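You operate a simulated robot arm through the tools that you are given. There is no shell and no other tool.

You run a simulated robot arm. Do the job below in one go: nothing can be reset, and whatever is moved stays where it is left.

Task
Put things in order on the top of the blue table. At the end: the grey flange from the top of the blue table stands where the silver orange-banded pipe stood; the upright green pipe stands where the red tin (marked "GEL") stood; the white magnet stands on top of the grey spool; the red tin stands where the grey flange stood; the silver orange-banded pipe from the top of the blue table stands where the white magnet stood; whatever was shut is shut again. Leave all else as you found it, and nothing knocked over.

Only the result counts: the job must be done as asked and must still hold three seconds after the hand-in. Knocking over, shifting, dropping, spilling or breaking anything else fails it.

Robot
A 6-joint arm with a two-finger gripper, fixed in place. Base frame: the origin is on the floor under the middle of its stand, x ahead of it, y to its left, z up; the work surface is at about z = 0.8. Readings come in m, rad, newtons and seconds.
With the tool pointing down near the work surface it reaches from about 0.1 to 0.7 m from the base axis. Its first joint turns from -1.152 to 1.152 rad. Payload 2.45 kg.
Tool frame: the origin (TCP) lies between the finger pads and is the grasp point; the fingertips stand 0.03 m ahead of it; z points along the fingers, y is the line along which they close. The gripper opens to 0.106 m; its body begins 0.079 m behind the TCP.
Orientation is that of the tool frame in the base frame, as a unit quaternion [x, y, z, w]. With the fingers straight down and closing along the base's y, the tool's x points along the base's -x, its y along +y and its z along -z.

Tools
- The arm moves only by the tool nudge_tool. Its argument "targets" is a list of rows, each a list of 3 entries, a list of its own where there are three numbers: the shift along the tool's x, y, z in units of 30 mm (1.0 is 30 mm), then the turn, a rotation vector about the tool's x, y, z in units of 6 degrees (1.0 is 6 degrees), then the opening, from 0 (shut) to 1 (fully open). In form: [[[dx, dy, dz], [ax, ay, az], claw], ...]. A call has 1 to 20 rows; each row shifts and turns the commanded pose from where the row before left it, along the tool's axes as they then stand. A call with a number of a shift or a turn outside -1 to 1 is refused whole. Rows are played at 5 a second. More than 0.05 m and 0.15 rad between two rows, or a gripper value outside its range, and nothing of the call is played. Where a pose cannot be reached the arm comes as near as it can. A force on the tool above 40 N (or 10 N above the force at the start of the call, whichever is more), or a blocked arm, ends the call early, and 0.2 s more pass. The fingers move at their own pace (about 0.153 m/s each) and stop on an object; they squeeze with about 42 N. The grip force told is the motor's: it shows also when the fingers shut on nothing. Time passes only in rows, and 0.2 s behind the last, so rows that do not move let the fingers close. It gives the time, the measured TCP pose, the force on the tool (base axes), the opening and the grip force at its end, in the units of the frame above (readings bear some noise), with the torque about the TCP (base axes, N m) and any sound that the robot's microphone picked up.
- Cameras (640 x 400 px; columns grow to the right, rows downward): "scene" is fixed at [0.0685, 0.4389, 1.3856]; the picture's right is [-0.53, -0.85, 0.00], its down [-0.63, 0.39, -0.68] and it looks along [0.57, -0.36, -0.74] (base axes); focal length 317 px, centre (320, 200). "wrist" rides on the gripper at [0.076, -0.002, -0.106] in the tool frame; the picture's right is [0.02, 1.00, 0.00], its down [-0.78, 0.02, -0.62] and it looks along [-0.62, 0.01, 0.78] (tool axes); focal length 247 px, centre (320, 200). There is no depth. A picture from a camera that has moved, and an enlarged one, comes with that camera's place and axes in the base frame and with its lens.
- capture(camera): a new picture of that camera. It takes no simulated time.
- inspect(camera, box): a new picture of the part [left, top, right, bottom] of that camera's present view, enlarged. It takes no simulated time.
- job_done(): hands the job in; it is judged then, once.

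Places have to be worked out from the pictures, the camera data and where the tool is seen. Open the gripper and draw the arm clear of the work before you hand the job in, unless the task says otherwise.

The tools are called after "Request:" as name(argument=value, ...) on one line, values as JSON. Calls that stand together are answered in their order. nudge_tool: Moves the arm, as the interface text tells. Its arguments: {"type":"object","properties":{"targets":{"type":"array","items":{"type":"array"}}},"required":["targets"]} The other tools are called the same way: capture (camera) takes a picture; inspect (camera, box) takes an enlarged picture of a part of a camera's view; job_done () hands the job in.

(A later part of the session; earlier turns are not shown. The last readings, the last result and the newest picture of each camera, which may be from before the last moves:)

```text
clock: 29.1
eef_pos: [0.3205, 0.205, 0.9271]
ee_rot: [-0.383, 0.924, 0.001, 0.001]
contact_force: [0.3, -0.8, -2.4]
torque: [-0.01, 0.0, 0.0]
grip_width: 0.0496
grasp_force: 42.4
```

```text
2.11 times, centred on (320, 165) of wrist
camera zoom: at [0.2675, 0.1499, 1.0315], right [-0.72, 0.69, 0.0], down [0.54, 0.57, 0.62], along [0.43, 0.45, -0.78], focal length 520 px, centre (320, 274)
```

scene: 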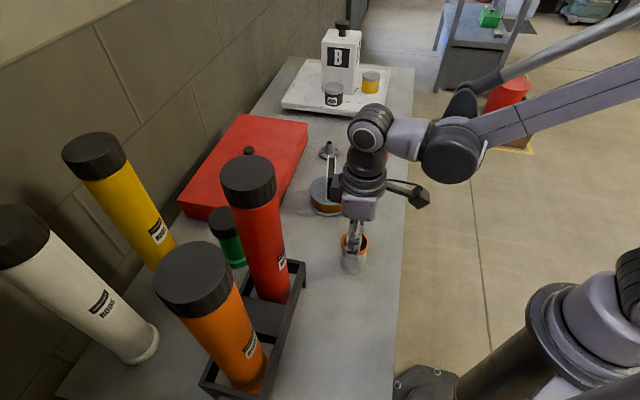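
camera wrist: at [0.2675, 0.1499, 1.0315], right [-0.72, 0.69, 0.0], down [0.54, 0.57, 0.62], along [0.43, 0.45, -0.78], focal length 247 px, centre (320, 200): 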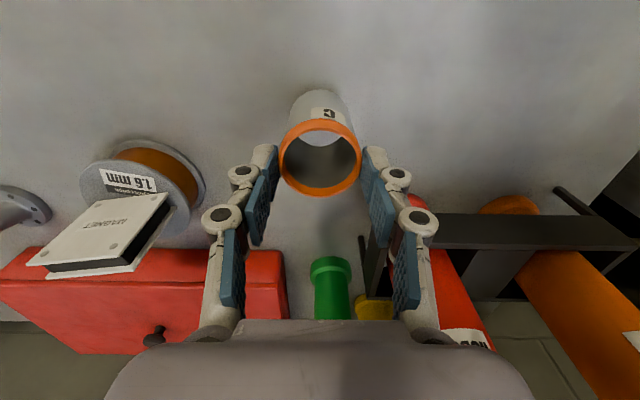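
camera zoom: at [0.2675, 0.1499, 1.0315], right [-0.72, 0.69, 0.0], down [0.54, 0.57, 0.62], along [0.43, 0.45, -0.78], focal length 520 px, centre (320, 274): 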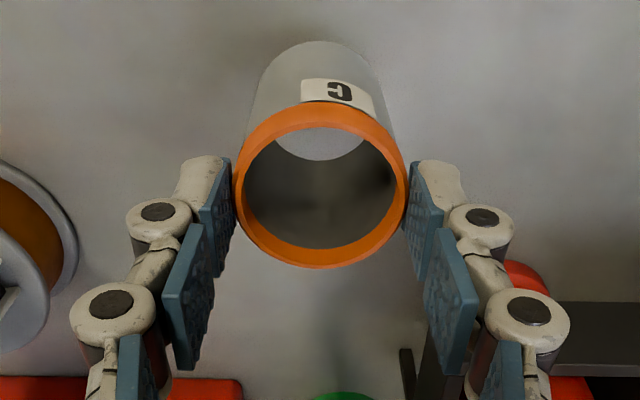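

The pipe slipped down to the fingertips but hangs upright, gripped on its orange band with its base about 30 mm above the table. I'll lower gently right here, with a ~5 mm correction, until it touches.

Request:
nudge_tool(targets=[[[-0.08, 0.03, 0.2], [0, 0, 0], 0.2], [[-0.07, 0.03, 0.2], [0, 0, 0], 0.2], [[0, 0, 0.2], [0, 0, 0], 0.2], [[0, 0, 0.1], [0, 0, 0], 0.2], [[0, 0, 0], [0, 0, 0], 0.2]])

Request:
inspect(camera="wrist", box=[220, 70, 420, 260])

Request:
inspect(camera="scene", box=[310, 190, 400, 290])

```text
clock: 30.3
eef_pos: [0.322, 0.211, 0.9043]
ee_rot: [-0.383, 0.924, 0.001, 0.001]
contact_force: [-0.5, -0.6, -1.2]
torque: [0.04, 0.01, 0.0]
grip_width: 0.0498
grasp_force: 42.1
```

```text
2.11 times, centred on (320, 165) of wrist
camera zoom: at [0.2688, 0.1545, 1.0105], right [-0.72, 0.69, 0.0], down [0.54, 0.57, 0.62], along [0.43, 0.45, -0.78], focal length 520 px, centre (320, 274)
```

zoom: 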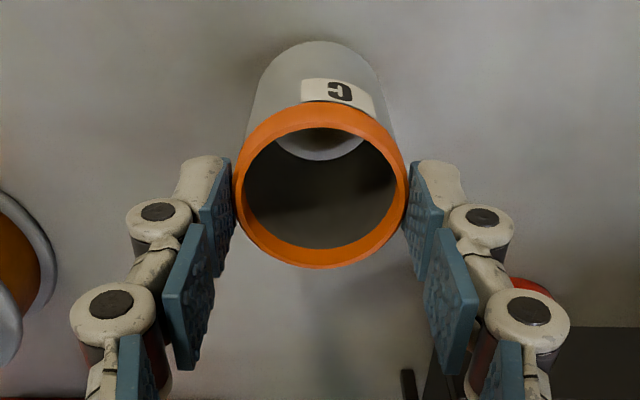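

```text
4.00 times, centred on (355, 240) of scene
camera zoom: at [0.0685, 0.4389, 1.3856], right [-0.53, -0.85, 0.0], down [-0.63, 0.39, -0.68], along [0.57, -0.36, -0.74], focal length 1266 px, centre (180, 40)
```

zoom: 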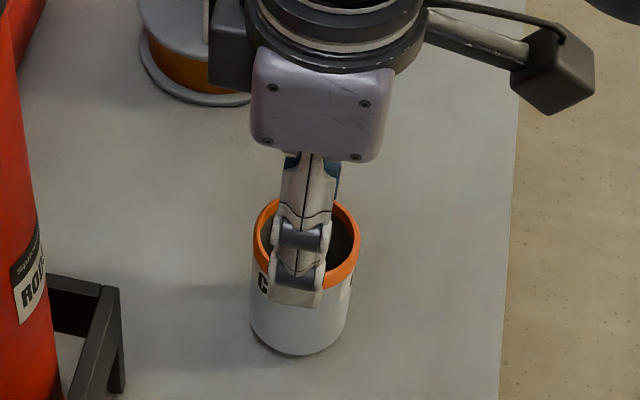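

The hold is stable and the pipe's base is nearly at the table. I continue with small steps until contact.

Request:
nudge_tool(targets=[[[0, 0, 0.1], [0, 0, 0], 0.2], [[0, 0, 0.07], [0, 0, 0], 0.2], [[0, 0, 0.07], [0, 0, 0], 0.2], [[0, 0, 0], [0, 0, 0], 0.2]])

Request:
inspect(camera="scene", box=[310, 190, 400, 290])

```text
clock: 31.3
eef_pos: [0.3225, 0.2098, 0.8973]
ee_rot: [-0.383, 0.924, 0.0, 0.001]
contact_force: [0.7, 0.9, -1.8]
torque: [0.0, 0.03, -0.01]
grip_width: 0.0499
grasp_force: 42.0
```

```text
4.00 times, centred on (355, 240) of scene
camera zoom: at [0.0685, 0.4389, 1.3856], right [-0.53, -0.85, 0.0], down [-0.63, 0.39, -0.68], along [0.57, -0.36, -0.74], focal length 1266 px, centre (180, 40)
```

zoom: 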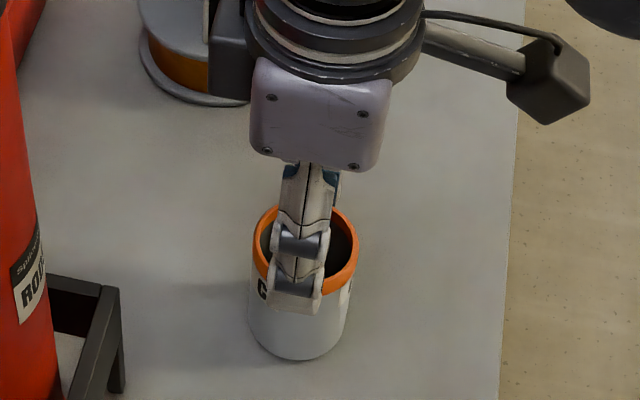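

Still hanging freely; continuing down in 2 mm steps.

Request:
nudge_tool(targets=[[[0, 0, 0.07], [0, 0, 0], 0.2], [[0, 0, 0.07], [0, 0, 0], 0.2], [[0, 0, 0], [0, 0, 0], 0.2]])

```text
clock: 32.1
eef_pos: [0.3233, 0.2104, 0.8938]
ee_rot: [-0.383, 0.924, -0.001, 0.001]
contact_force: [1.5, -0.8, 32.7]
torque: [-0.08, 0.01, 0.37]
grip_width: 0.0497
grasp_force: 41.6
```

Contact with the table (33 N). I ease up about 1 mm and then open the fingers.

Request:
nudge_tool(targets=[[[0, 0, -0.04], [0, 0, 0], 0.2], [[0, 0, 0], [0, 0, 0], 0.52], [[0, 0, 0], [0, 0, 0], 0.6], [[0, 0, 0], [0, 0, 0], 0.75], [[0, 0, 0], [0, 0, 0], 0.9], [[0, 0, 0], [0, 0, 0], 0.9]])

Request:
capture(camera="wrist")

Request:
inspect(camera="scene", box=[310, 190, 400, 290])

```text
clock: 33.5
eef_pos: [0.3229, 0.2091, 0.8943]
ee_rot: [-0.383, 0.924, 0.0, 0.001]
contact_force: [0.1, -0.1, -0.4]
torque: [-0.01, 0.03, 0.0]
grip_width: 0.0955
grasp_force: 0.0
```

```text
taken
camera wrist: at [0.2691, 0.154, 1.0004], right [-0.72, 0.69, 0.0], down [0.54, 0.57, 0.62], along [0.43, 0.45, -0.78], focal length 247 px, centre (320, 200)
```

wrist: 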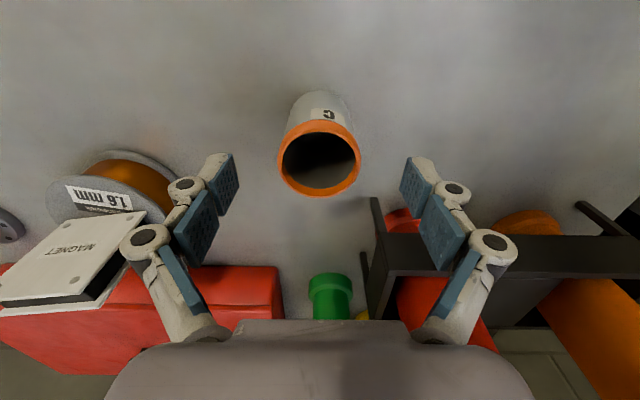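

```text
4.00 times, centred on (355, 240) of scene
camera zoom: at [0.0685, 0.4389, 1.3856], right [-0.53, -0.85, 0.0], down [-0.63, 0.39, -0.68], along [0.57, -0.36, -0.74], focal length 1266 px, centre (180, 40)
```

zoom: 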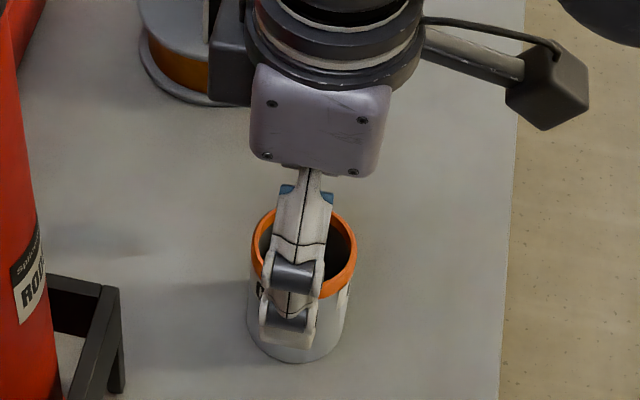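

The pipe now stands upright at about (0.323, 0.208), within ~4 mm of the magnet's former spot. I'll look at the finger pads to understand the earlier slip.

Request:
inspect(camera="wrist", box=[110, 130, 270, 350])

Request:
inspect(camera="scene", box=[280, 60, 480, 290])

```text
1.82 times, centred on (190, 240) of wrist
camera zoom: at [0.2691, 0.154, 1.0004], right [-0.72, 0.69, 0.0], down [0.54, 0.57, 0.62], along [0.43, 0.45, -0.78], focal length 449 px, centre (556, 127)
```

zoom: 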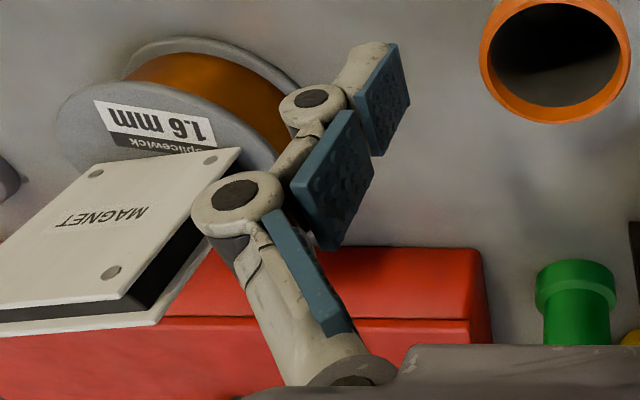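

```text
1.74 times, centred on (380, 175) of scene
camera zoom: at [0.0685, 0.4389, 1.3856], right [-0.53, -0.85, 0.0], down [-0.63, 0.39, -0.68], along [0.57, -0.36, -0.74], focal length 551 px, centre (216, 244)
```

zoom: 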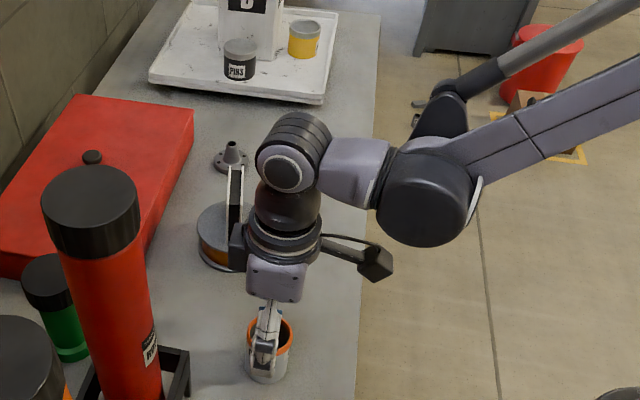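

Each finger has three pad segments, and objects should be held by the distal pads near the tips. I'll lift away from the pipe and traverse to above the flange near (0.661, 0.036).

Request:
nudge_tool(targets=[[[0, 0, -0.6], [0, 0, 0], 0.9], [[0, 0, -1], [0, 0, 0], 0.9], [[0, 0, -1], [0, 0, 0], 0.9], [[0, 0, -1], [0, 0, 0], 0.9], [[0, 0, -1], [0, 0, 0], 0.9], [[0, 0, -1], [0, 0, 0], 0.9], [[0, 0, -1], [0, 0, 0], 0.9], [[-0.3, -0.93, -0.3], [0, 0, 0], 0.9], [[-0.3, -0.93, 0], [0, 0, 0], 0.9], [[-0.3, -0.93, 0], [0, 0, 0], 0.9], [[-0.3, -0.93, 0], [0, 0, 0], 0.9], [[-0.3, -0.93, 0], [0, 0, 0], 0.9], [[-0.3, -0.93, 0], [0, 0, 0], 0.9], [[-0.3, -0.93, 0], [0, 0, 0], 0.9], [[-0.3, -0.93, 0], [0, 0, 0], 0.9], [[-0.3, -0.93, 0], [0, 0, 0], 0.9], [[-0.3, -0.93, 0], [0, 0, 0], 0.9], [[-0.3, -0.93, 0], [0, 0, 0], 0.9], [[-0.3, -0.93, 0], [0, 0, 0], 0.9], [[0, 0, 0], [0, 0, 0], 0.9]])

Request:
capture(camera="wrist")

Request:
capture(camera="scene")

```text
clock: 37.7
eef_pos: [0.627, 0.0507, 1.0967]
ee_rot: [-0.383, 0.924, 0.001, 0.001]
contact_force: [0.0, 0.1, 0.1]
torque: [0.02, 0.02, -0.01]
grip_width: 0.0954
grasp_force: 0.1
out of reach, approached as far as the arm can: row 19
```

```text
taken
camera wrist: at [0.5736, -0.0056, 1.2035], right [-0.72, 0.69, 0.0], down [0.54, 0.57, 0.62], along [0.43, 0.45, -0.78], focal length 247 px, centre (320, 200)
```

wrist: 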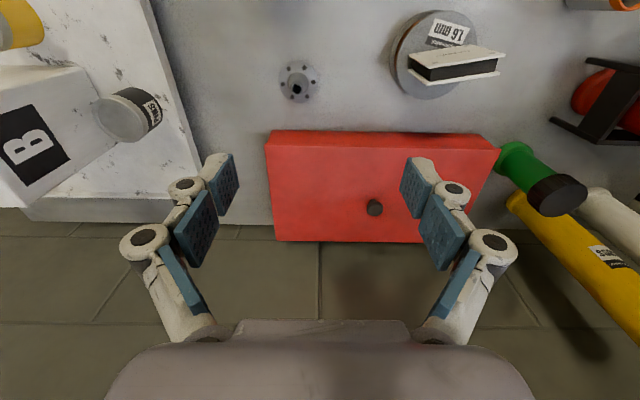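

```text
taken
```

scene: 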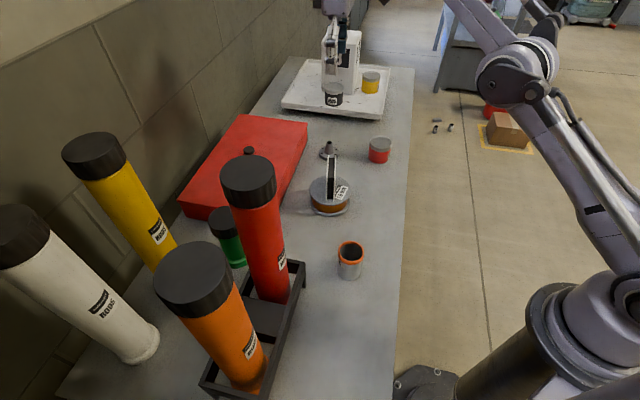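

At this height the last step was out of reach. I zoom in on the flange to measure its position from here.

Request:
inspect(camera="wrist", box=[250, 40, 350, 120])

Request:
inspect(camera="scene", box=[290, 120, 410, 220])

```text
5.00 times, centred on (300, 80) of wrist
camera zoom: at [0.5736, -0.0056, 1.2035], right [-0.72, 0.69, 0.0], down [0.54, 0.57, 0.62], along [0.43, 0.45, -0.78], focal length 1235 px, centre (420, 800)
```

zoom: 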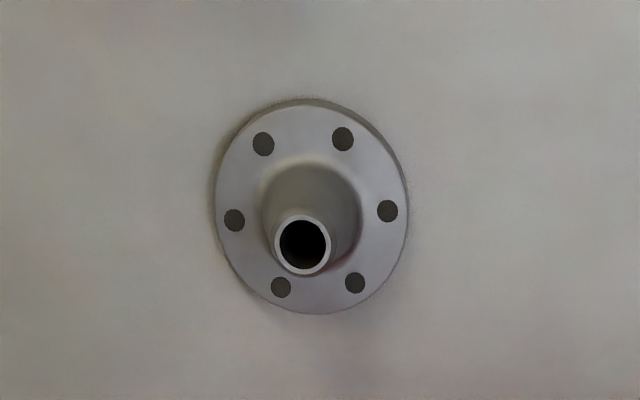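

```text
4.00 times, centred on (350, 170) of scene
camera zoom: at [0.0686, 0.4389, 1.3856], right [-0.53, -0.85, 0.0], down [-0.63, 0.39, -0.68], along [0.57, -0.36, -0.74], focal length 1266 px, centre (200, 320)
```

zoom: 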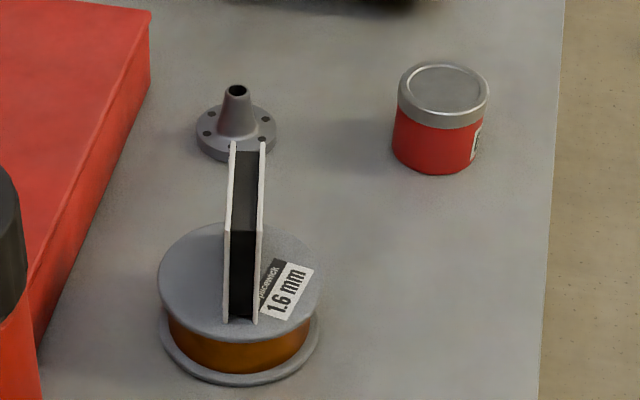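

The flange disc measures ~57 mm at (0.661, 0.037). I descend a little, shift over it, and check.

Request:
nudge_tool(targets=[[[0, 0, 1], [0, 0, 0], 0.8], [[0, 0, 1], [0, 0, 0], 0.8], [[-0.25, -0.56, 0.3], [0, 0, 0], 0.8], [[-0.25, -0.56, 0.3], [0, 0, 0], 0.8], [[0, 0, 0], [0, 0, 0], 0.8]])

Request:
capture(camera="wrist")

Request:
capture(camera="scene")

```text
clock: 38.9
eef_pos: [0.6615, 0.0341, 1.0181]
ee_rot: [-0.382, 0.924, 0.001, 0.001]
contact_force: [0.7, -0.3, 0.9]
torque: [-0.01, -0.04, 0.03]
grip_width: 0.085
grasp_force: 0.0
```

```text
taken
camera wrist: at [0.6087, -0.0204, 1.1238], right [-0.72, 0.69, 0.0], down [0.54, 0.57, 0.62], along [0.43, 0.45, -0.78], focal length 247 px, centre (320, 200)
```

wrist: 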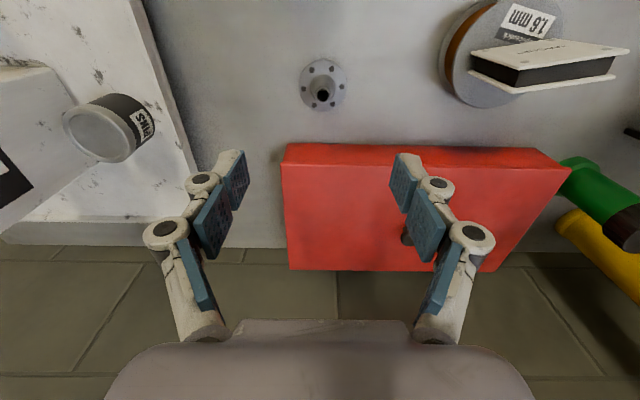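

```text
taken
```

scene: 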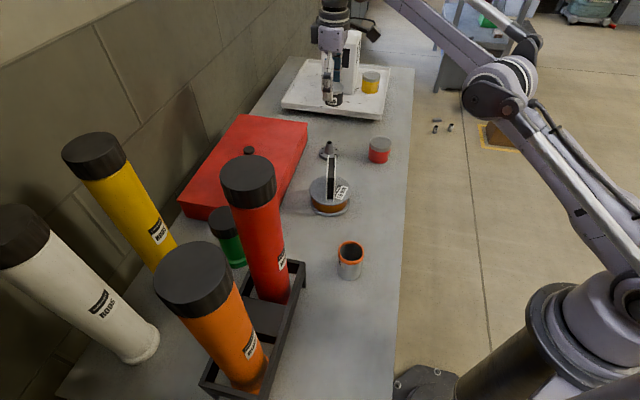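

The flange is centred under the tool. I descend toward it in stages.

Request:
nudge_tool(targets=[[[0, 0, 1], [0, 0, 0], 0.8], [[0, 0, 1], [0, 0, 0], 0.8], [[0, 0, 1], [0, 0, 0], 0.8], [[0, 0, 0.8], [0, 0, 0], 0.8], [[0, 0, 0], [0, 0, 0], 0.8]])

Request:
capture(camera="wrist")

Request:
inspect(camera="scene", box=[270, 60, 450, 210])

```text
clock: 40.1
eef_pos: [0.6626, 0.0354, 0.9052]
ee_rot: [-0.382, 0.924, 0.0, 0.001]
contact_force: [0.8, 0.5, -0.5]
torque: [-0.03, 0.03, 0.01]
grip_width: 0.0848
grasp_force: 0.1
```

```text
taken
camera wrist: at [0.6095, -0.0207, 1.0098], right [-0.72, 0.69, 0.0], down [0.54, 0.57, 0.62], along [0.43, 0.45, -0.78], focal length 247 px, centre (320, 200)
```

wrist: 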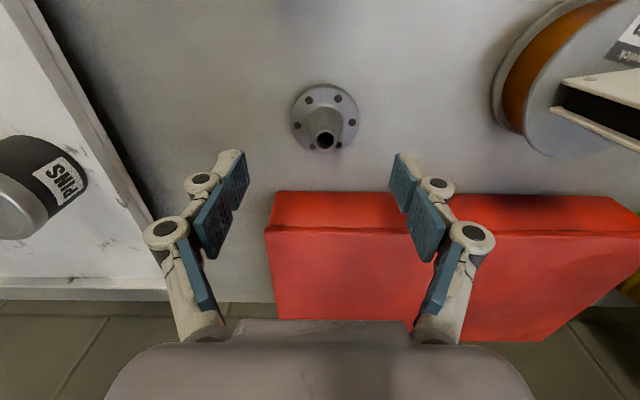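

```text
2.67 times, centred on (360, 135) of scene
camera zoom: at [0.0685, 0.4389, 1.3856], right [-0.53, -0.85, 0.0], down [-0.63, 0.39, -0.68], along [0.57, -0.36, -0.74], focal length 844 px, centre (213, 373)
```

zoom: 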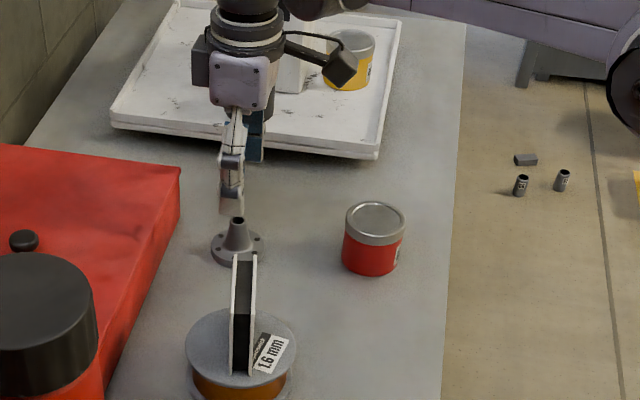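

The flange is centred within ~3 mm. I lower to about z=0.833 so the distal pads reach the disc.

Request:
nudge_tool(targets=[[[0.1, 0.07, 0.8], [0, 0, 0], 0.8], [[0, 0, 0.8], [0, 0, 0], 0.8], [[0, 0, 0.5], [0, 0, 0], 0.8], [[0, 0, 0.3], [0, 0, 0], 0.8], [[0, 0, 0], [0, 0, 0], 0.8]])

Request:
capture(camera="wrist")

Request:
inspect(camera="scene", box=[290, 110, 390, 190])

```text
clock: 41.3
eef_pos: [0.6579, 0.0345, 0.8314]
ee_rot: [-0.382, 0.924, 0.0, 0.0]
contact_force: [0.3, 0.3, 0.0]
torque: [0.01, -0.02, 0.01]
grip_width: 0.0847
grasp_force: 0.1
```

```text
taken
camera wrist: at [0.6054, -0.0218, 0.9378], right [-0.72, 0.69, 0.0], down [0.54, 0.57, 0.62], along [0.43, 0.45, -0.78], focal length 247 px, centre (320, 200)
```

wrist: 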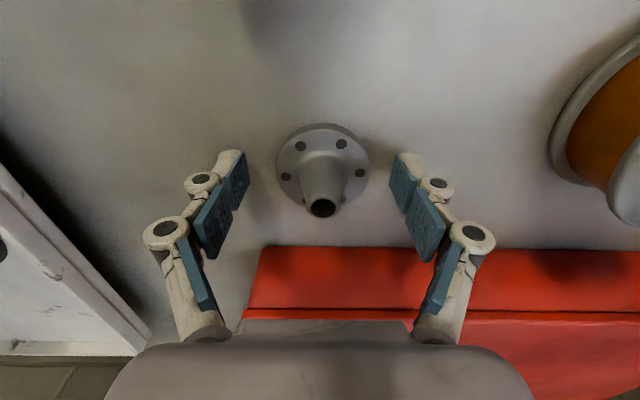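

```text
5.00 times, centred on (340, 150) of scene
camera zoom: at [0.0685, 0.4389, 1.3856], right [-0.53, -0.85, 0.0], down [-0.63, 0.39, -0.68], along [0.57, -0.36, -0.74], focal length 1583 px, centre (220, 450)
```

zoom: 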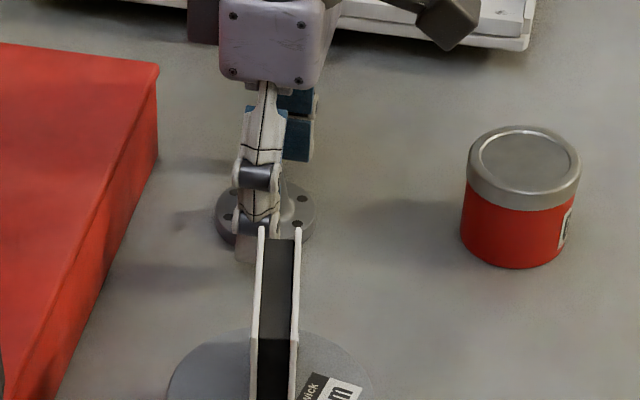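

Centred on the flange. Closing now.

Request:
nudge_tool(targets=[[[0, 0, 0], [0, 0, 0], 0.6], [[0, 0, 0], [0, 0, 0], 0.4], [[0, 0, 0], [0, 0, 0], 0.3], [[0, 0, 0], [0, 0, 0], 0.3]])

Request:
capture(camera="wrist")

```text
clock: 42.3
eef_pos: [0.6587, 0.0346, 0.832]
ee_rot: [-0.383, 0.924, 0.0, 0.0]
contact_force: [-0.8, 0.7, 2.9]
torque: [0.07, 0.09, -0.02]
grip_width: 0.0568
grasp_force: 41.6
```

```text
taken
camera wrist: at [0.6054, -0.0217, 0.9381], right [-0.72, 0.69, 0.0], down [0.54, 0.57, 0.62], along [0.43, 0.45, -0.78], focal length 247 px, centre (320, 200)
```

wrist: 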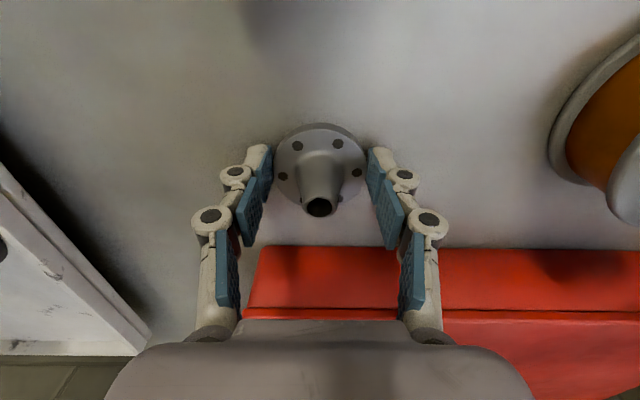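

The disc is gripped at 56.8 mm. I'll lift a short way and verify it comes along.

Request:
nudge_tool(targets=[[[0, 0, -0.2], [0, 0, 0], 0.3], [[0, 0, -0.3], [0, 0, 0], 0.3], [[0, 0, -0.5], [0, 0, 0], 0.3], [[0, 0, 0], [0, 0, 0], 0.3]])

Request:
capture(camera="wrist")

Request:
inspect(camera="scene", box=[290, 110, 390, 190])

```text
clock: 43.3
eef_pos: [0.6592, 0.0348, 0.8629]
ee_rot: [-0.383, 0.924, 0.0, 0.001]
contact_force: [-0.3, 0.2, -2.5]
torque: [-0.02, -0.02, -0.02]
grip_width: 0.0568
grasp_force: 41.8
```

```text
taken
camera wrist: at [0.6046, -0.0203, 0.9686], right [-0.72, 0.69, 0.0], down [0.54, 0.57, 0.62], along [0.43, 0.45, -0.78], focal length 247 px, centre (320, 200)
```

wrist: 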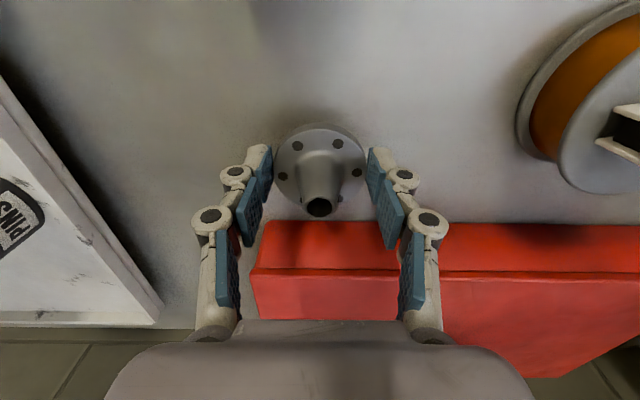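

```text
5.00 times, centred on (340, 150) of scene
camera zoom: at [0.0686, 0.4389, 1.3856], right [-0.53, -0.85, 0.0], down [-0.63, 0.39, -0.68], along [0.57, -0.36, -0.74], focal length 1583 px, centre (220, 450)
```

zoom: 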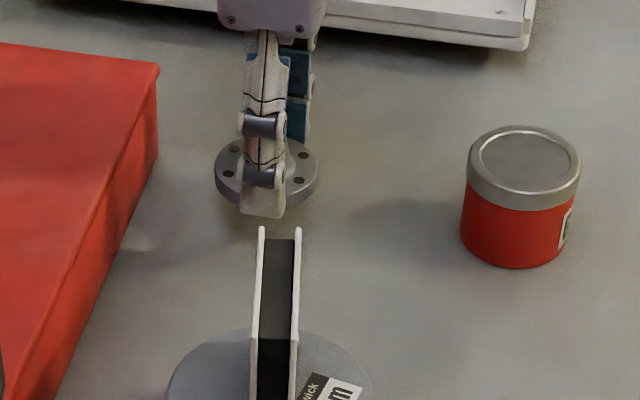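

The flange is held firmly. I lift to z≈1.0, then traverse back toward the silver pipe's old spot at (0.209, 0.2925) while rising further.

Request:
nudge_tool(targets=[[[0, 0, -0.7], [0, 0, 0], 0.3], [[0, 0, -1], [0, 0, 0], 0.3], [[0, 0, -1], [0, 0, 0], 0.3], [[0, 0, -1], [0, 0, 0], 0.3], [[0, 0, -0.8], [0, 0, 0], 0.3], [[0.25, 0.93, -0.7], [0, 0, 0], 0.3], [[0.25, 0.93, -0.7], [0, 0, 0], 0.3], [[0.25, 0.93, -0.7], [0, 0, 0], 0.3], [[0.25, 0.93, -0.7], [0, 0, 0], 0.3], [[0.25, 0.93, 0], [0, 0, 0], 0.3], [[0.25, 0.93, 0], [0, 0, 0], 0.3], [[0.25, 0.93, 0], [0, 0, 0], 0.3], [[0.25, 0.93, 0], [0, 0, 0], 0.3], [[0.25, 0.93, 0], [0, 0, 0], 0.3], [[0.25, 0.93, 0], [0, 0, 0], 0.3], [[0.25, 0.93, 0], [0, 0, 0], 0.3]])

Request:
capture(camera="wrist")

Request:
capture(camera="scene")

```text
clock: 46.7
eef_pos: [0.381, 0.1934, 1.0811]
ee_rot: [-0.382, 0.924, 0.0, 0.001]
contact_force: [-1.2, -0.3, -3.0]
torque: [0.0, 0.0, 0.01]
grip_width: 0.0569
grasp_force: 42.1
```

```text
taken
camera wrist: at [0.3288, 0.1382, 1.1885], right [-0.72, 0.69, 0.0], down [0.54, 0.56, 0.62], along [0.43, 0.45, -0.78], focal length 247 px, centre (320, 200)
```

wrist: 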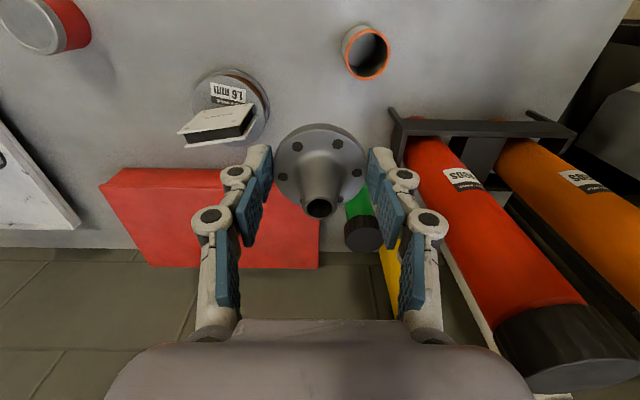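

```text
taken
```

scene: 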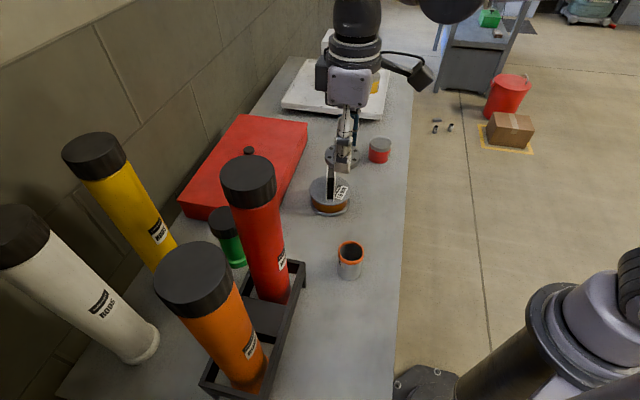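

Flange still held. I continue the last part of the traverse to above the silver pipe's old spot.

Request:
nudge_tool(targets=[[[0.25, 0.91, 0], [0, 0, 0], 0.3], [[0.25, 0.91, 0], [0, 0, 0], 0.3], [[0.25, 0.91, 0], [0, 0, 0], 0.3], [[0.25, 0.91, 0], [0, 0, 0], 0.3], [[0.25, 0.91, 0], [0, 0, 0], 0.3], [[0.25, 0.91, 0], [0, 0, 0], 0.3], [[0.23, 0.91, 0], [0, 0, 0], 0.3], [[0, 0, 0.5], [0, 0, 0], 0.3], [[0, 0, 1], [0, 0, 0], 0.3], [[0, 0, 1], [0, 0, 0], 0.3], [[0, 0, 1], [0, 0, 0], 0.3], [[0, 0, 1], [0, 0, 0], 0.3], [[0, 0, 1], [0, 0, 0], 0.3], [[0, 0, 0], [0, 0, 0], 0.3]])

Request:
capture(camera="wrist")

Request:
capture(camera="scene")

```text
clock: 49.7
eef_pos: [0.2103, 0.2911, 0.9147]
ee_rot: [-0.383, 0.924, 0.0, 0.001]
contact_force: [-0.5, -0.1, -2.2]
torque: [-0.01, -0.01, -0.01]
grip_width: 0.0566
grasp_force: 42.0
```

```text
taken
camera wrist: at [0.1569, 0.2354, 1.0208], right [-0.72, 0.69, 0.0], down [0.54, 0.57, 0.62], along [0.43, 0.45, -0.78], focal length 247 px, centre (320, 200)
```

wrist: 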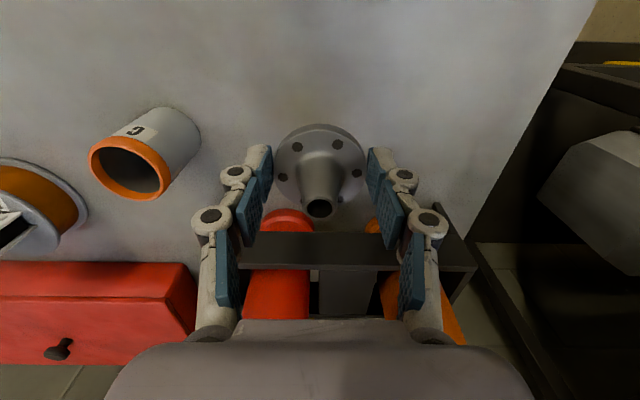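

```text
taken
```

scene: 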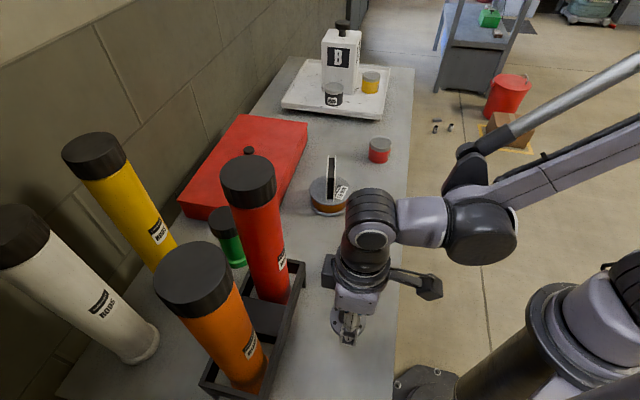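

Above the target. I descend, ending with small steps until contact near z≈0.832.

Request:
nudge_tool(targets=[[[0, 0.07, 0.8], [0, 0, 0], 0.3], [[0, 0, 0.8], [0, 0, 0], 0.3], [[0, 0, 0.6], [0, 0, 0], 0.3], [[0, 0, 0.2], [0, 0, 0], 0.3], [[0, 0, 0.1], [0, 0, 0], 0.3], [[0, 0, 0], [0, 0, 0], 0.3]])

Request:
inspect(camera="scene", box=[300, 270, 400, 370])

```text
clock: 51.1
eef_pos: [0.2095, 0.2922, 0.8402]
ee_rot: [-0.383, 0.924, 0.0, 0.002]
contact_force: [-0.1, -1.5, -1.7]
torque: [-0.01, 0.03, 0.04]
grip_width: 0.0568
grasp_force: 42.0
```

```text
4.00 times, centred on (350, 320) of scene
camera zoom: at [0.0685, 0.4389, 1.3856], right [-0.53, -0.85, 0.0], down [-0.63, 0.39, -0.68], along [0.57, -0.36, -0.74], focal length 1266 px, centre (200, -280)
```

zoom: 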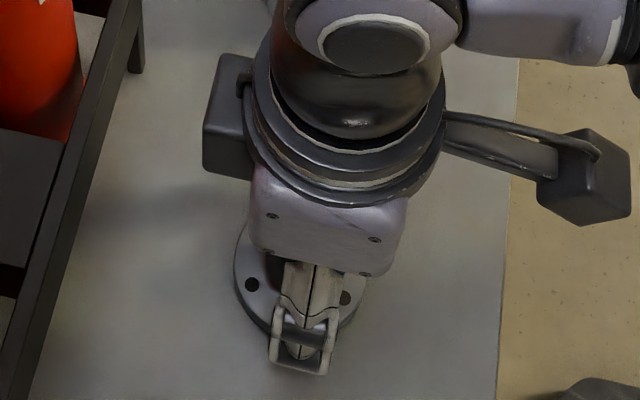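

Still hanging ~8 mm up. Continue in small steps to contact.

Request:
nudge_tool(targets=[[[0, 0, 0.1], [0, 0, 0], 0.3], [[0, 0, 0.08], [0, 0, 0], 0.3], [[0, 0, 0.05], [0, 0, 0], 0.3], [[0, 0, 0], [0, 0, 0], 0.3]])

```text
clock: 52.1
eef_pos: [0.2085, 0.2934, 0.8348]
ee_rot: [-0.383, 0.924, 0.001, 0.001]
contact_force: [0.1, 0.1, -2.9]
torque: [-0.04, 0.0, 0.02]
grip_width: 0.0566
grasp_force: 41.6
```

Request:
nudge_tool(targets=[[[0, 0, 0.05], [0, 0, 0], 0.3], [[0, 0, 0.04], [0, 0, 0], 0.3], [[0, 0, 0], [0, 0, 0], 0.3]])

```text
clock: 52.9
eef_pos: [0.2089, 0.2928, 0.8311]
ee_rot: [-0.382, 0.924, 0.0, 0.001]
contact_force: [-2.2, 0.9, 29.4]
torque: [0.2, -0.08, -0.07]
grip_width: 0.0567
grasp_force: 41.8
```

Contact with the table at z≈0.831. I ease up 1 mm and open.

Request:
nudge_tool(targets=[[[0, 0, -0.03], [0, 0, 0], 0.3], [[0, 0, 0], [0, 0, 0], 0.58], [[0, 0, 0], [0, 0, 0], 0.68], [[0, 0, 0], [0, 0, 0], 0.8], [[0, 0, 0], [0, 0, 0], 0.8]])

Request:
capture(camera="wrist")

Request:
inspect(camera="scene", box=[300, 270, 400, 370])

```text
clock: 54.1
eef_pos: [0.2083, 0.2937, 0.8336]
ee_rot: [-0.383, 0.924, -0.001, 0.001]
contact_force: [-0.2, 0.6, 0.2]
torque: [-0.02, -0.01, 0.0]
grip_width: 0.0849
grasp_force: 0.0
```

```text
taken
camera wrist: at [0.1557, 0.2374, 0.9386], right [-0.72, 0.69, 0.0], down [0.54, 0.57, 0.62], along [0.43, 0.45, -0.78], focal length 247 px, centre (320, 200)
```

wrist: 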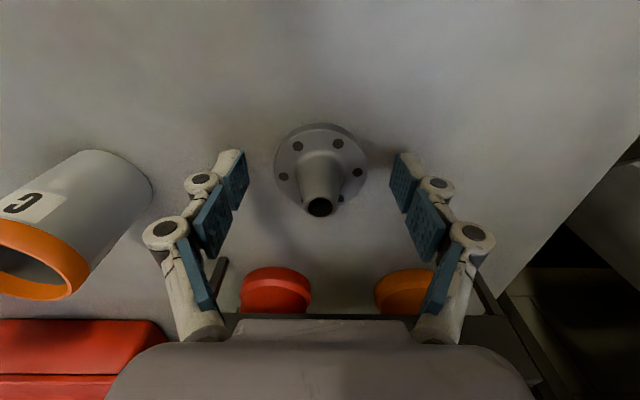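

```text
4.00 times, centred on (350, 320) of scene
camera zoom: at [0.0685, 0.4389, 1.3856], right [-0.53, -0.85, 0.0], down [-0.63, 0.39, -0.68], along [0.57, -0.36, -0.74], focal length 1266 px, centre (200, -280)
```

zoom: 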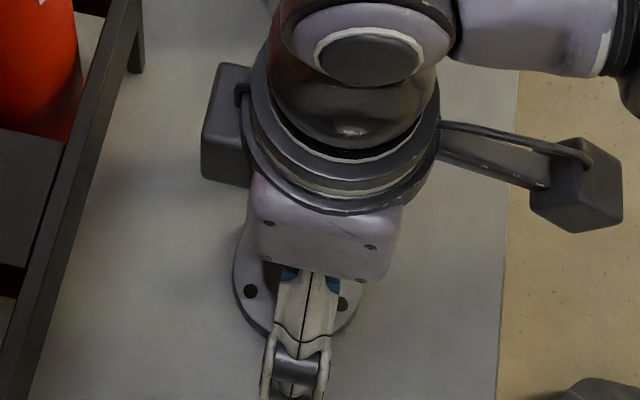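

The flange stands at the silver pipe's old spot. I lift off and traverse toward the red tin near (0.575, -0.076).

Request:
nudge_tool(targets=[[[0, 0, -0.5], [0, 0, 0], 0.8], [[0, 0, -1], [0, 0, 0], 0.8], [[0, 0, -1], [0, 0, 0], 0.8], [[0, 0, -1], [0, 0, 0], 0.8], [[0, 0, -1], [0, 0, 0], 0.9], [[0, 0, -1], [0, 0, 0], 0.9], [[0, 0, -1], [0, 0, 0], 0.9], [[0, 0, -1], [0, 0, 0], 0.9], [[0, -0.5, -0.8], [0, 0, 0], 0.9], [[0, -1, 0], [0, 0, 0], 0.9], [[0, -1, 0], [0, 0, 0], 0.9], [[0, -1, 0], [0, 0, 0], 0.9], [[0, -1, 0], [0, 0, 0], 0.9], [[0, -1, 0], [0, 0, 0], 0.9], [[0, -1, 0], [0, 0, 0], 0.9], [[0, -1, 0], [0, 0, 0], 0.9], [[0, -1, 0], [0, 0, 0], 0.9], [[0, -1, 0], [0, 0, 0], 0.9], [[0, -1, 0], [0, 0, 0], 0.9], [[0, -1, 0], [0, 0, 0], 0.9]])

Request:
nudge_tool(targets=[[[0, -1, 0], [0, 0, 0], 0.95], [[0, -1, 0], [0, 0, 0], 0.95], [[0, -1, 0], [0, 0, 0], 0.95], [[0, -1, 0], [0, 0, 0], 0.95], [[0, -1, 0], [0, 0, 0], 0.95], [[0, -0.8, 0], [0, 0, 0], 0.95], [[0, 0, 0], [0, 0, 0], 0.95]])

Request:
capture(camera="wrist")

Request:
capture(camera="scene")

```text
clock: 58.3
eef_pos: [0.453, 0.0504, 1.0812]
ee_rot: [-0.383, 0.924, 0.001, 0.001]
contact_force: [0.7, -0.8, -0.7]
torque: [0.02, 0.01, 0.0]
grip_width: 0.0952
grasp_force: 0.1
```

```text
clock: 59.9
eef_pos: [0.5767, -0.0741, 1.0806]
ee_rot: [-0.382, 0.924, 0.001, 0.001]
contact_force: [-0.6, 0.4, -1.3]
torque: [-0.05, -0.03, -0.03]
grip_width: 0.1006
grasp_force: 0.0
```

```text
taken
camera wrist: at [0.5234, -0.1296, 1.1876], right [-0.72, 0.69, 0.0], down [0.54, 0.57, 0.62], along [0.43, 0.45, -0.78], focal length 247 px, centre (320, 200)
```

wrist: 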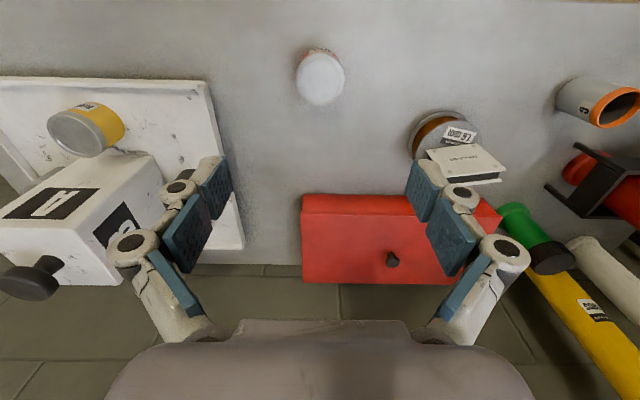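

```text
taken
```

scene: 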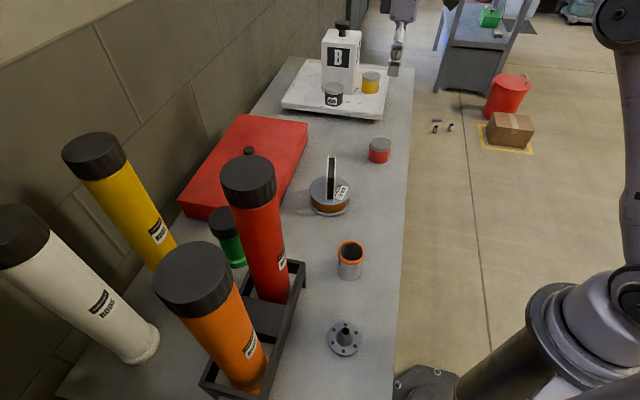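

The flange looks good in its new place. I'll zoom on the tin below the gripper.

Request:
inspect(camera="wrist", box=[270, 30, 370, 120])

Request:
inspect(camera="scene", box=[290, 220, 410, 380])

```text
4.44 times, centred on (320, 75) of wrist
camera zoom: at [0.5234, -0.1296, 1.1876], right [-0.72, 0.69, 0.0], down [0.54, 0.57, 0.62], along [0.43, 0.45, -0.78], focal length 1098 px, centre (320, 756)
```

zoom: 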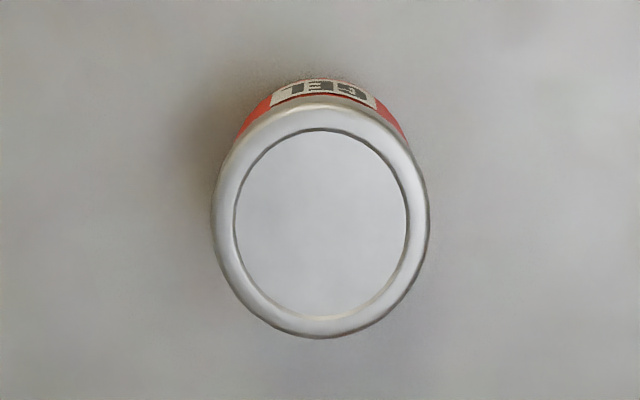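

```text
2.50 times, centred on (350, 300) of scene
camera zoom: at [0.0685, 0.4389, 1.3856], right [-0.53, -0.85, 0.0], down [-0.63, 0.39, -0.68], along [0.57, -0.36, -0.74], focal length 792 px, centre (245, -50)
```

zoom: 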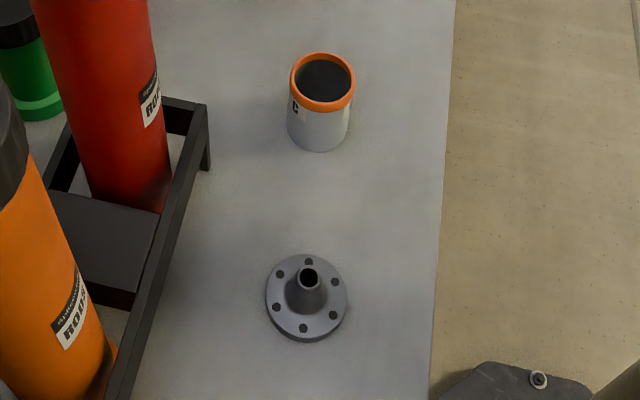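

The tin's lid (~62 mm) is centred at about (0.5765, -0.077). I descend in two stages to grip it with the distal pads.

Request:
nudge_tool(targets=[[[0.07, -0.06, 1], [0, 0, 0], 0.95], [[0, 0, 1], [0, 0, 0], 0.95], [[0, 0, 1], [0, 0, 0], 0.95], [[0, 0, 1], [0, 0, 0], 0.95], [[0, 0, 1], [0, 0, 0], 0.95], [[0, 0, 0.3], [0, 0, 0], 0.95], [[0, 0, 0], [0, 0, 0], 0.95]])

Request:
capture(camera="wrist")

Request:
inspect(camera="scene", box=[320, 60, 460, 190])

```text
clock: 61.5
eef_pos: [0.5744, -0.0782, 0.9232]
ee_rot: [-0.382, 0.924, 0.001, 0.0]
contact_force: [-0.3, 0.3, -0.6]
torque: [0.03, 0.01, 0.03]
grip_width: 0.1007
grasp_force: 0.1
```

```text
taken
camera wrist: at [0.5219, -0.1333, 1.0293], right [-0.72, 0.69, 0.0], down [0.54, 0.57, 0.62], along [0.43, 0.45, -0.78], focal length 247 px, centre (320, 200)
```

wrist: 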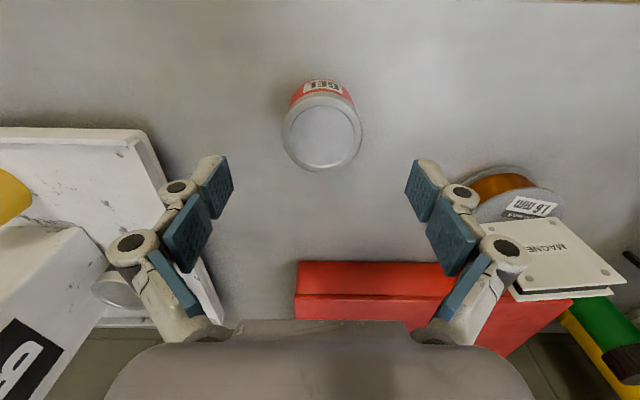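

```text
3.08 times, centred on (390, 125) of scene
camera zoom: at [0.0685, 0.4389, 1.3856], right [-0.53, -0.85, 0.0], down [-0.63, 0.39, -0.68], along [0.57, -0.36, -0.74], focal length 974 px, centre (105, 431)
```

zoom: 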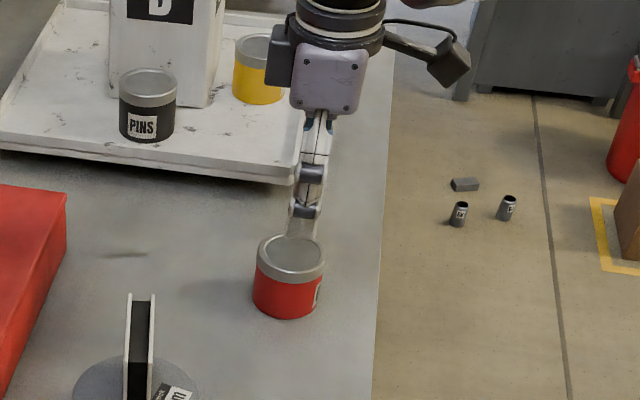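

Centred. I lower to z≈0.85 and close on the tin.

Request:
nudge_tool(targets=[[[-0.06, 0, 1], [0, 0, 0], 0.95], [[0, 0, 0.8], [0, 0, 0], 0.95], [[0, 0, 0.6], [0, 0, 0], 0.95], [[0, 0, 0], [0, 0, 0], 0.95]])

Request:
capture(camera="wrist")

Request:
inspect(camera="scene", box=[320, 60, 460, 190])

```text
clock: 62.5
eef_pos: [0.5781, -0.0747, 0.851]
ee_rot: [-0.383, 0.924, 0.001, 0.001]
contact_force: [-0.6, -0.2, 0.8]
torque: [0.0, 0.03, 0.04]
grip_width: 0.1006
grasp_force: 0.1
```

```text
taken
camera wrist: at [0.5245, -0.1313, 0.9566], right [-0.72, 0.69, 0.0], down [0.54, 0.57, 0.62], along [0.43, 0.45, -0.78], focal length 247 px, centre (320, 200)
```

wrist: 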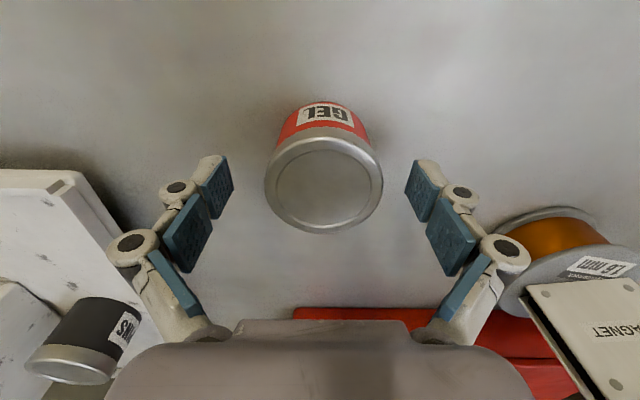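

```text
3.08 times, centred on (390, 125) of scene
camera zoom: at [0.0685, 0.4389, 1.3856], right [-0.53, -0.85, 0.0], down [-0.63, 0.39, -0.68], along [0.57, -0.36, -0.74], focal length 974 px, centre (105, 431)
```

zoom: 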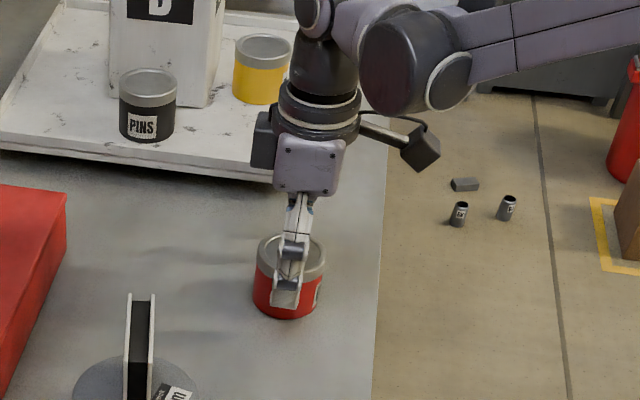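

Lid top is at TCP level and centred. Closing the fingers.

Request:
nudge_tool(targets=[[[0, 0, 0], [0, 0, 0], 0.7], [[0, 0, 0], [0, 0, 0], 0.5], [[0, 0, 0], [0, 0, 0], 0.35], [[0, 0, 0], [0, 0, 0], 0.35]])

Request:
capture(camera="wrist")

```text
clock: 63.5
eef_pos: [0.578, -0.0753, 0.8501]
ee_rot: [-0.383, 0.924, 0.0, 0.001]
contact_force: [-0.9, 2.1, 3.6]
torque: [0.1, 0.13, -0.04]
grip_width: 0.0611
grasp_force: 41.9
```

```text
taken
camera wrist: at [0.5245, -0.1312, 0.957], right [-0.72, 0.69, 0.0], down [0.54, 0.56, 0.62], along [0.43, 0.45, -0.78], focal length 247 px, centre (320, 200)
```

wrist: 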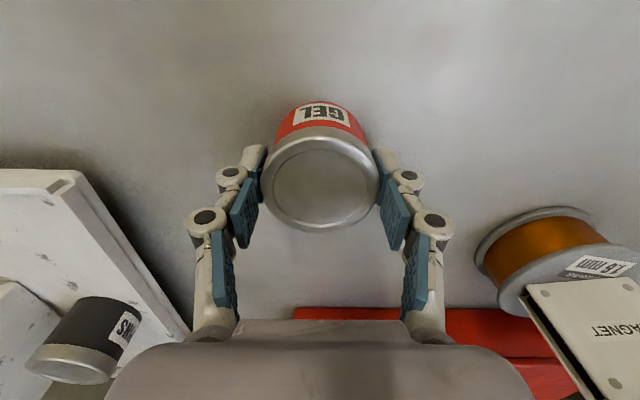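

Gripped at 61 mm. I lift a short way slowly and verify no slip.

Request:
nudge_tool(targets=[[[0, 0, -0.15], [0, 0, 0], 0.35], [[0, 0, -0.25], [0, 0, 0], 0.35], [[0, 0, -0.4], [0, 0, 0], 0.35], [[0, 0, 0], [0, 0, 0], 0.35]])

Request:
capture(camera="wrist")

Request:
inspect(camera="scene", box=[320, 60, 460, 190])

```text
clock: 64.5
eef_pos: [0.5761, -0.0751, 0.8763]
ee_rot: [-0.382, 0.924, 0.0, 0.001]
contact_force: [-0.4, 0.0, -2.3]
torque: [-0.02, 0.0, -0.01]
grip_width: 0.0609
grasp_force: 42.0
```

```text
taken
camera wrist: at [0.5234, -0.1313, 0.9818], right [-0.72, 0.69, 0.0], down [0.54, 0.57, 0.62], along [0.43, 0.45, -0.78], focal length 247 px, centre (320, 200)
```

wrist: 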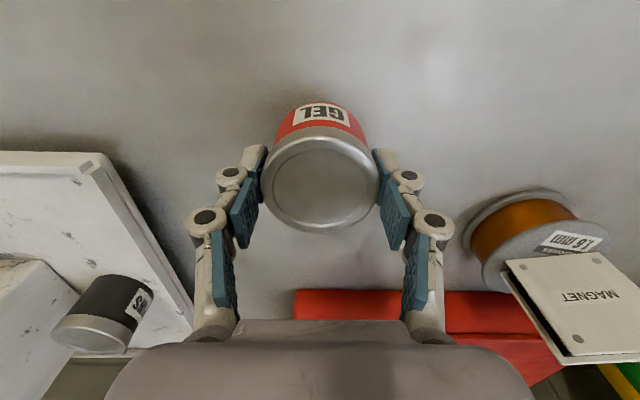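

```text
3.08 times, centred on (390, 125) of scene
camera zoom: at [0.0686, 0.4389, 1.3856], right [-0.53, -0.85, 0.0], down [-0.63, 0.39, -0.68], along [0.57, -0.36, -0.74], focal length 974 px, centre (105, 431)
```

zoom: 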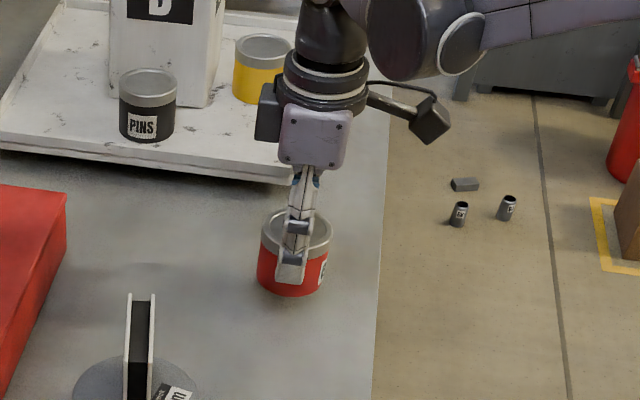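

Held firmly. I lift to z≈0.93 and move to the flange's old place at (0.6597, 0.0355).

Request:
nudge_tool(targets=[[[0, 0, -0.9], [0, 0, 0], 0.35], [[0, 0, -0.9], [0, 0, 0], 0.35], [[-0.91, 0.14, 0], [0, 0, 0], 0.35], [[-0.91, 0.14, 0], [0, 0, 0], 0.35], [[-0.91, 0.14, 0], [0, 0, 0], 0.35], [[-0.91, 0.14, 0], [0, 0, 0], 0.35], [[-0.91, 0.13, 0], [0, 0, 0], 0.35], [[0, 0, 0], [0, 0, 0], 0.35]])

Request:
capture(camera="wrist")

Request:
inspect(camera="scene", box=[270, 60, 430, 210])

```text
clock: 66.3
eef_pos: [0.6585, 0.037, 0.9305]
ee_rot: [-0.383, 0.924, 0.001, 0.001]
contact_force: [0.1, 0.7, -2.6]
torque: [0.01, 0.01, 0.01]
grip_width: 0.061
grasp_force: 42.2
```

```text
taken
camera wrist: at [0.605, -0.0195, 1.0359], right [-0.72, 0.69, 0.0], down [0.54, 0.56, 0.62], along [0.43, 0.45, -0.78], focal length 247 px, centre (320, 200)
```

wrist: 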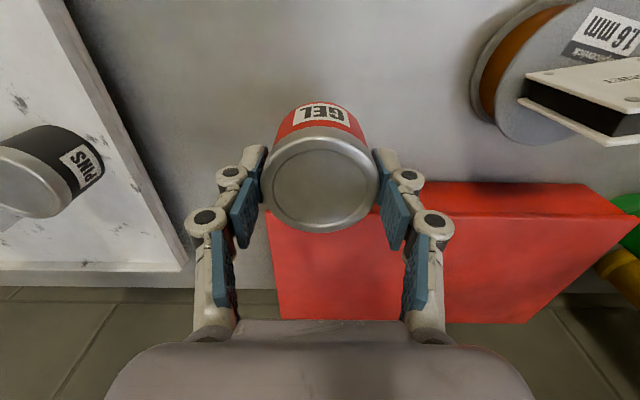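

```text
2.67 times, centred on (350, 135) of scene
camera zoom: at [0.0685, 0.4389, 1.3856], right [-0.53, -0.85, 0.0], down [-0.63, 0.39, -0.68], along [0.57, -0.36, -0.74], focal length 844 px, centre (240, 373)
```

zoom: 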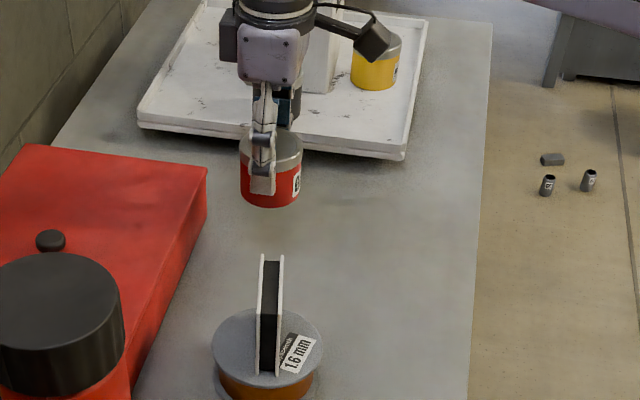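

Over the flange's old spot. I descend to just above contact, then step down gently.

Request:
nudge_tool(targets=[[[0, 0, 0.8], [0, 0, 0], 0.35], [[0, 0, 0.8], [0, 0, 0], 0.35], [[0, 0, 0.6], [0, 0, 0], 0.35], [[0, 0, 0.2], [0, 0, 0], 0.35], [[0, 0, 0.1], [0, 0, 0], 0.35], [[0, 0, 0], [0, 0, 0], 0.35]])

```text
clock: 67.7
eef_pos: [0.658, 0.0348, 0.8559]
ee_rot: [-0.383, 0.924, 0.0, 0.0]
contact_force: [-0.9, 0.4, -2.0]
torque: [-0.01, 0.0, 0.04]
grip_width: 0.0608
grasp_force: 42.0
```

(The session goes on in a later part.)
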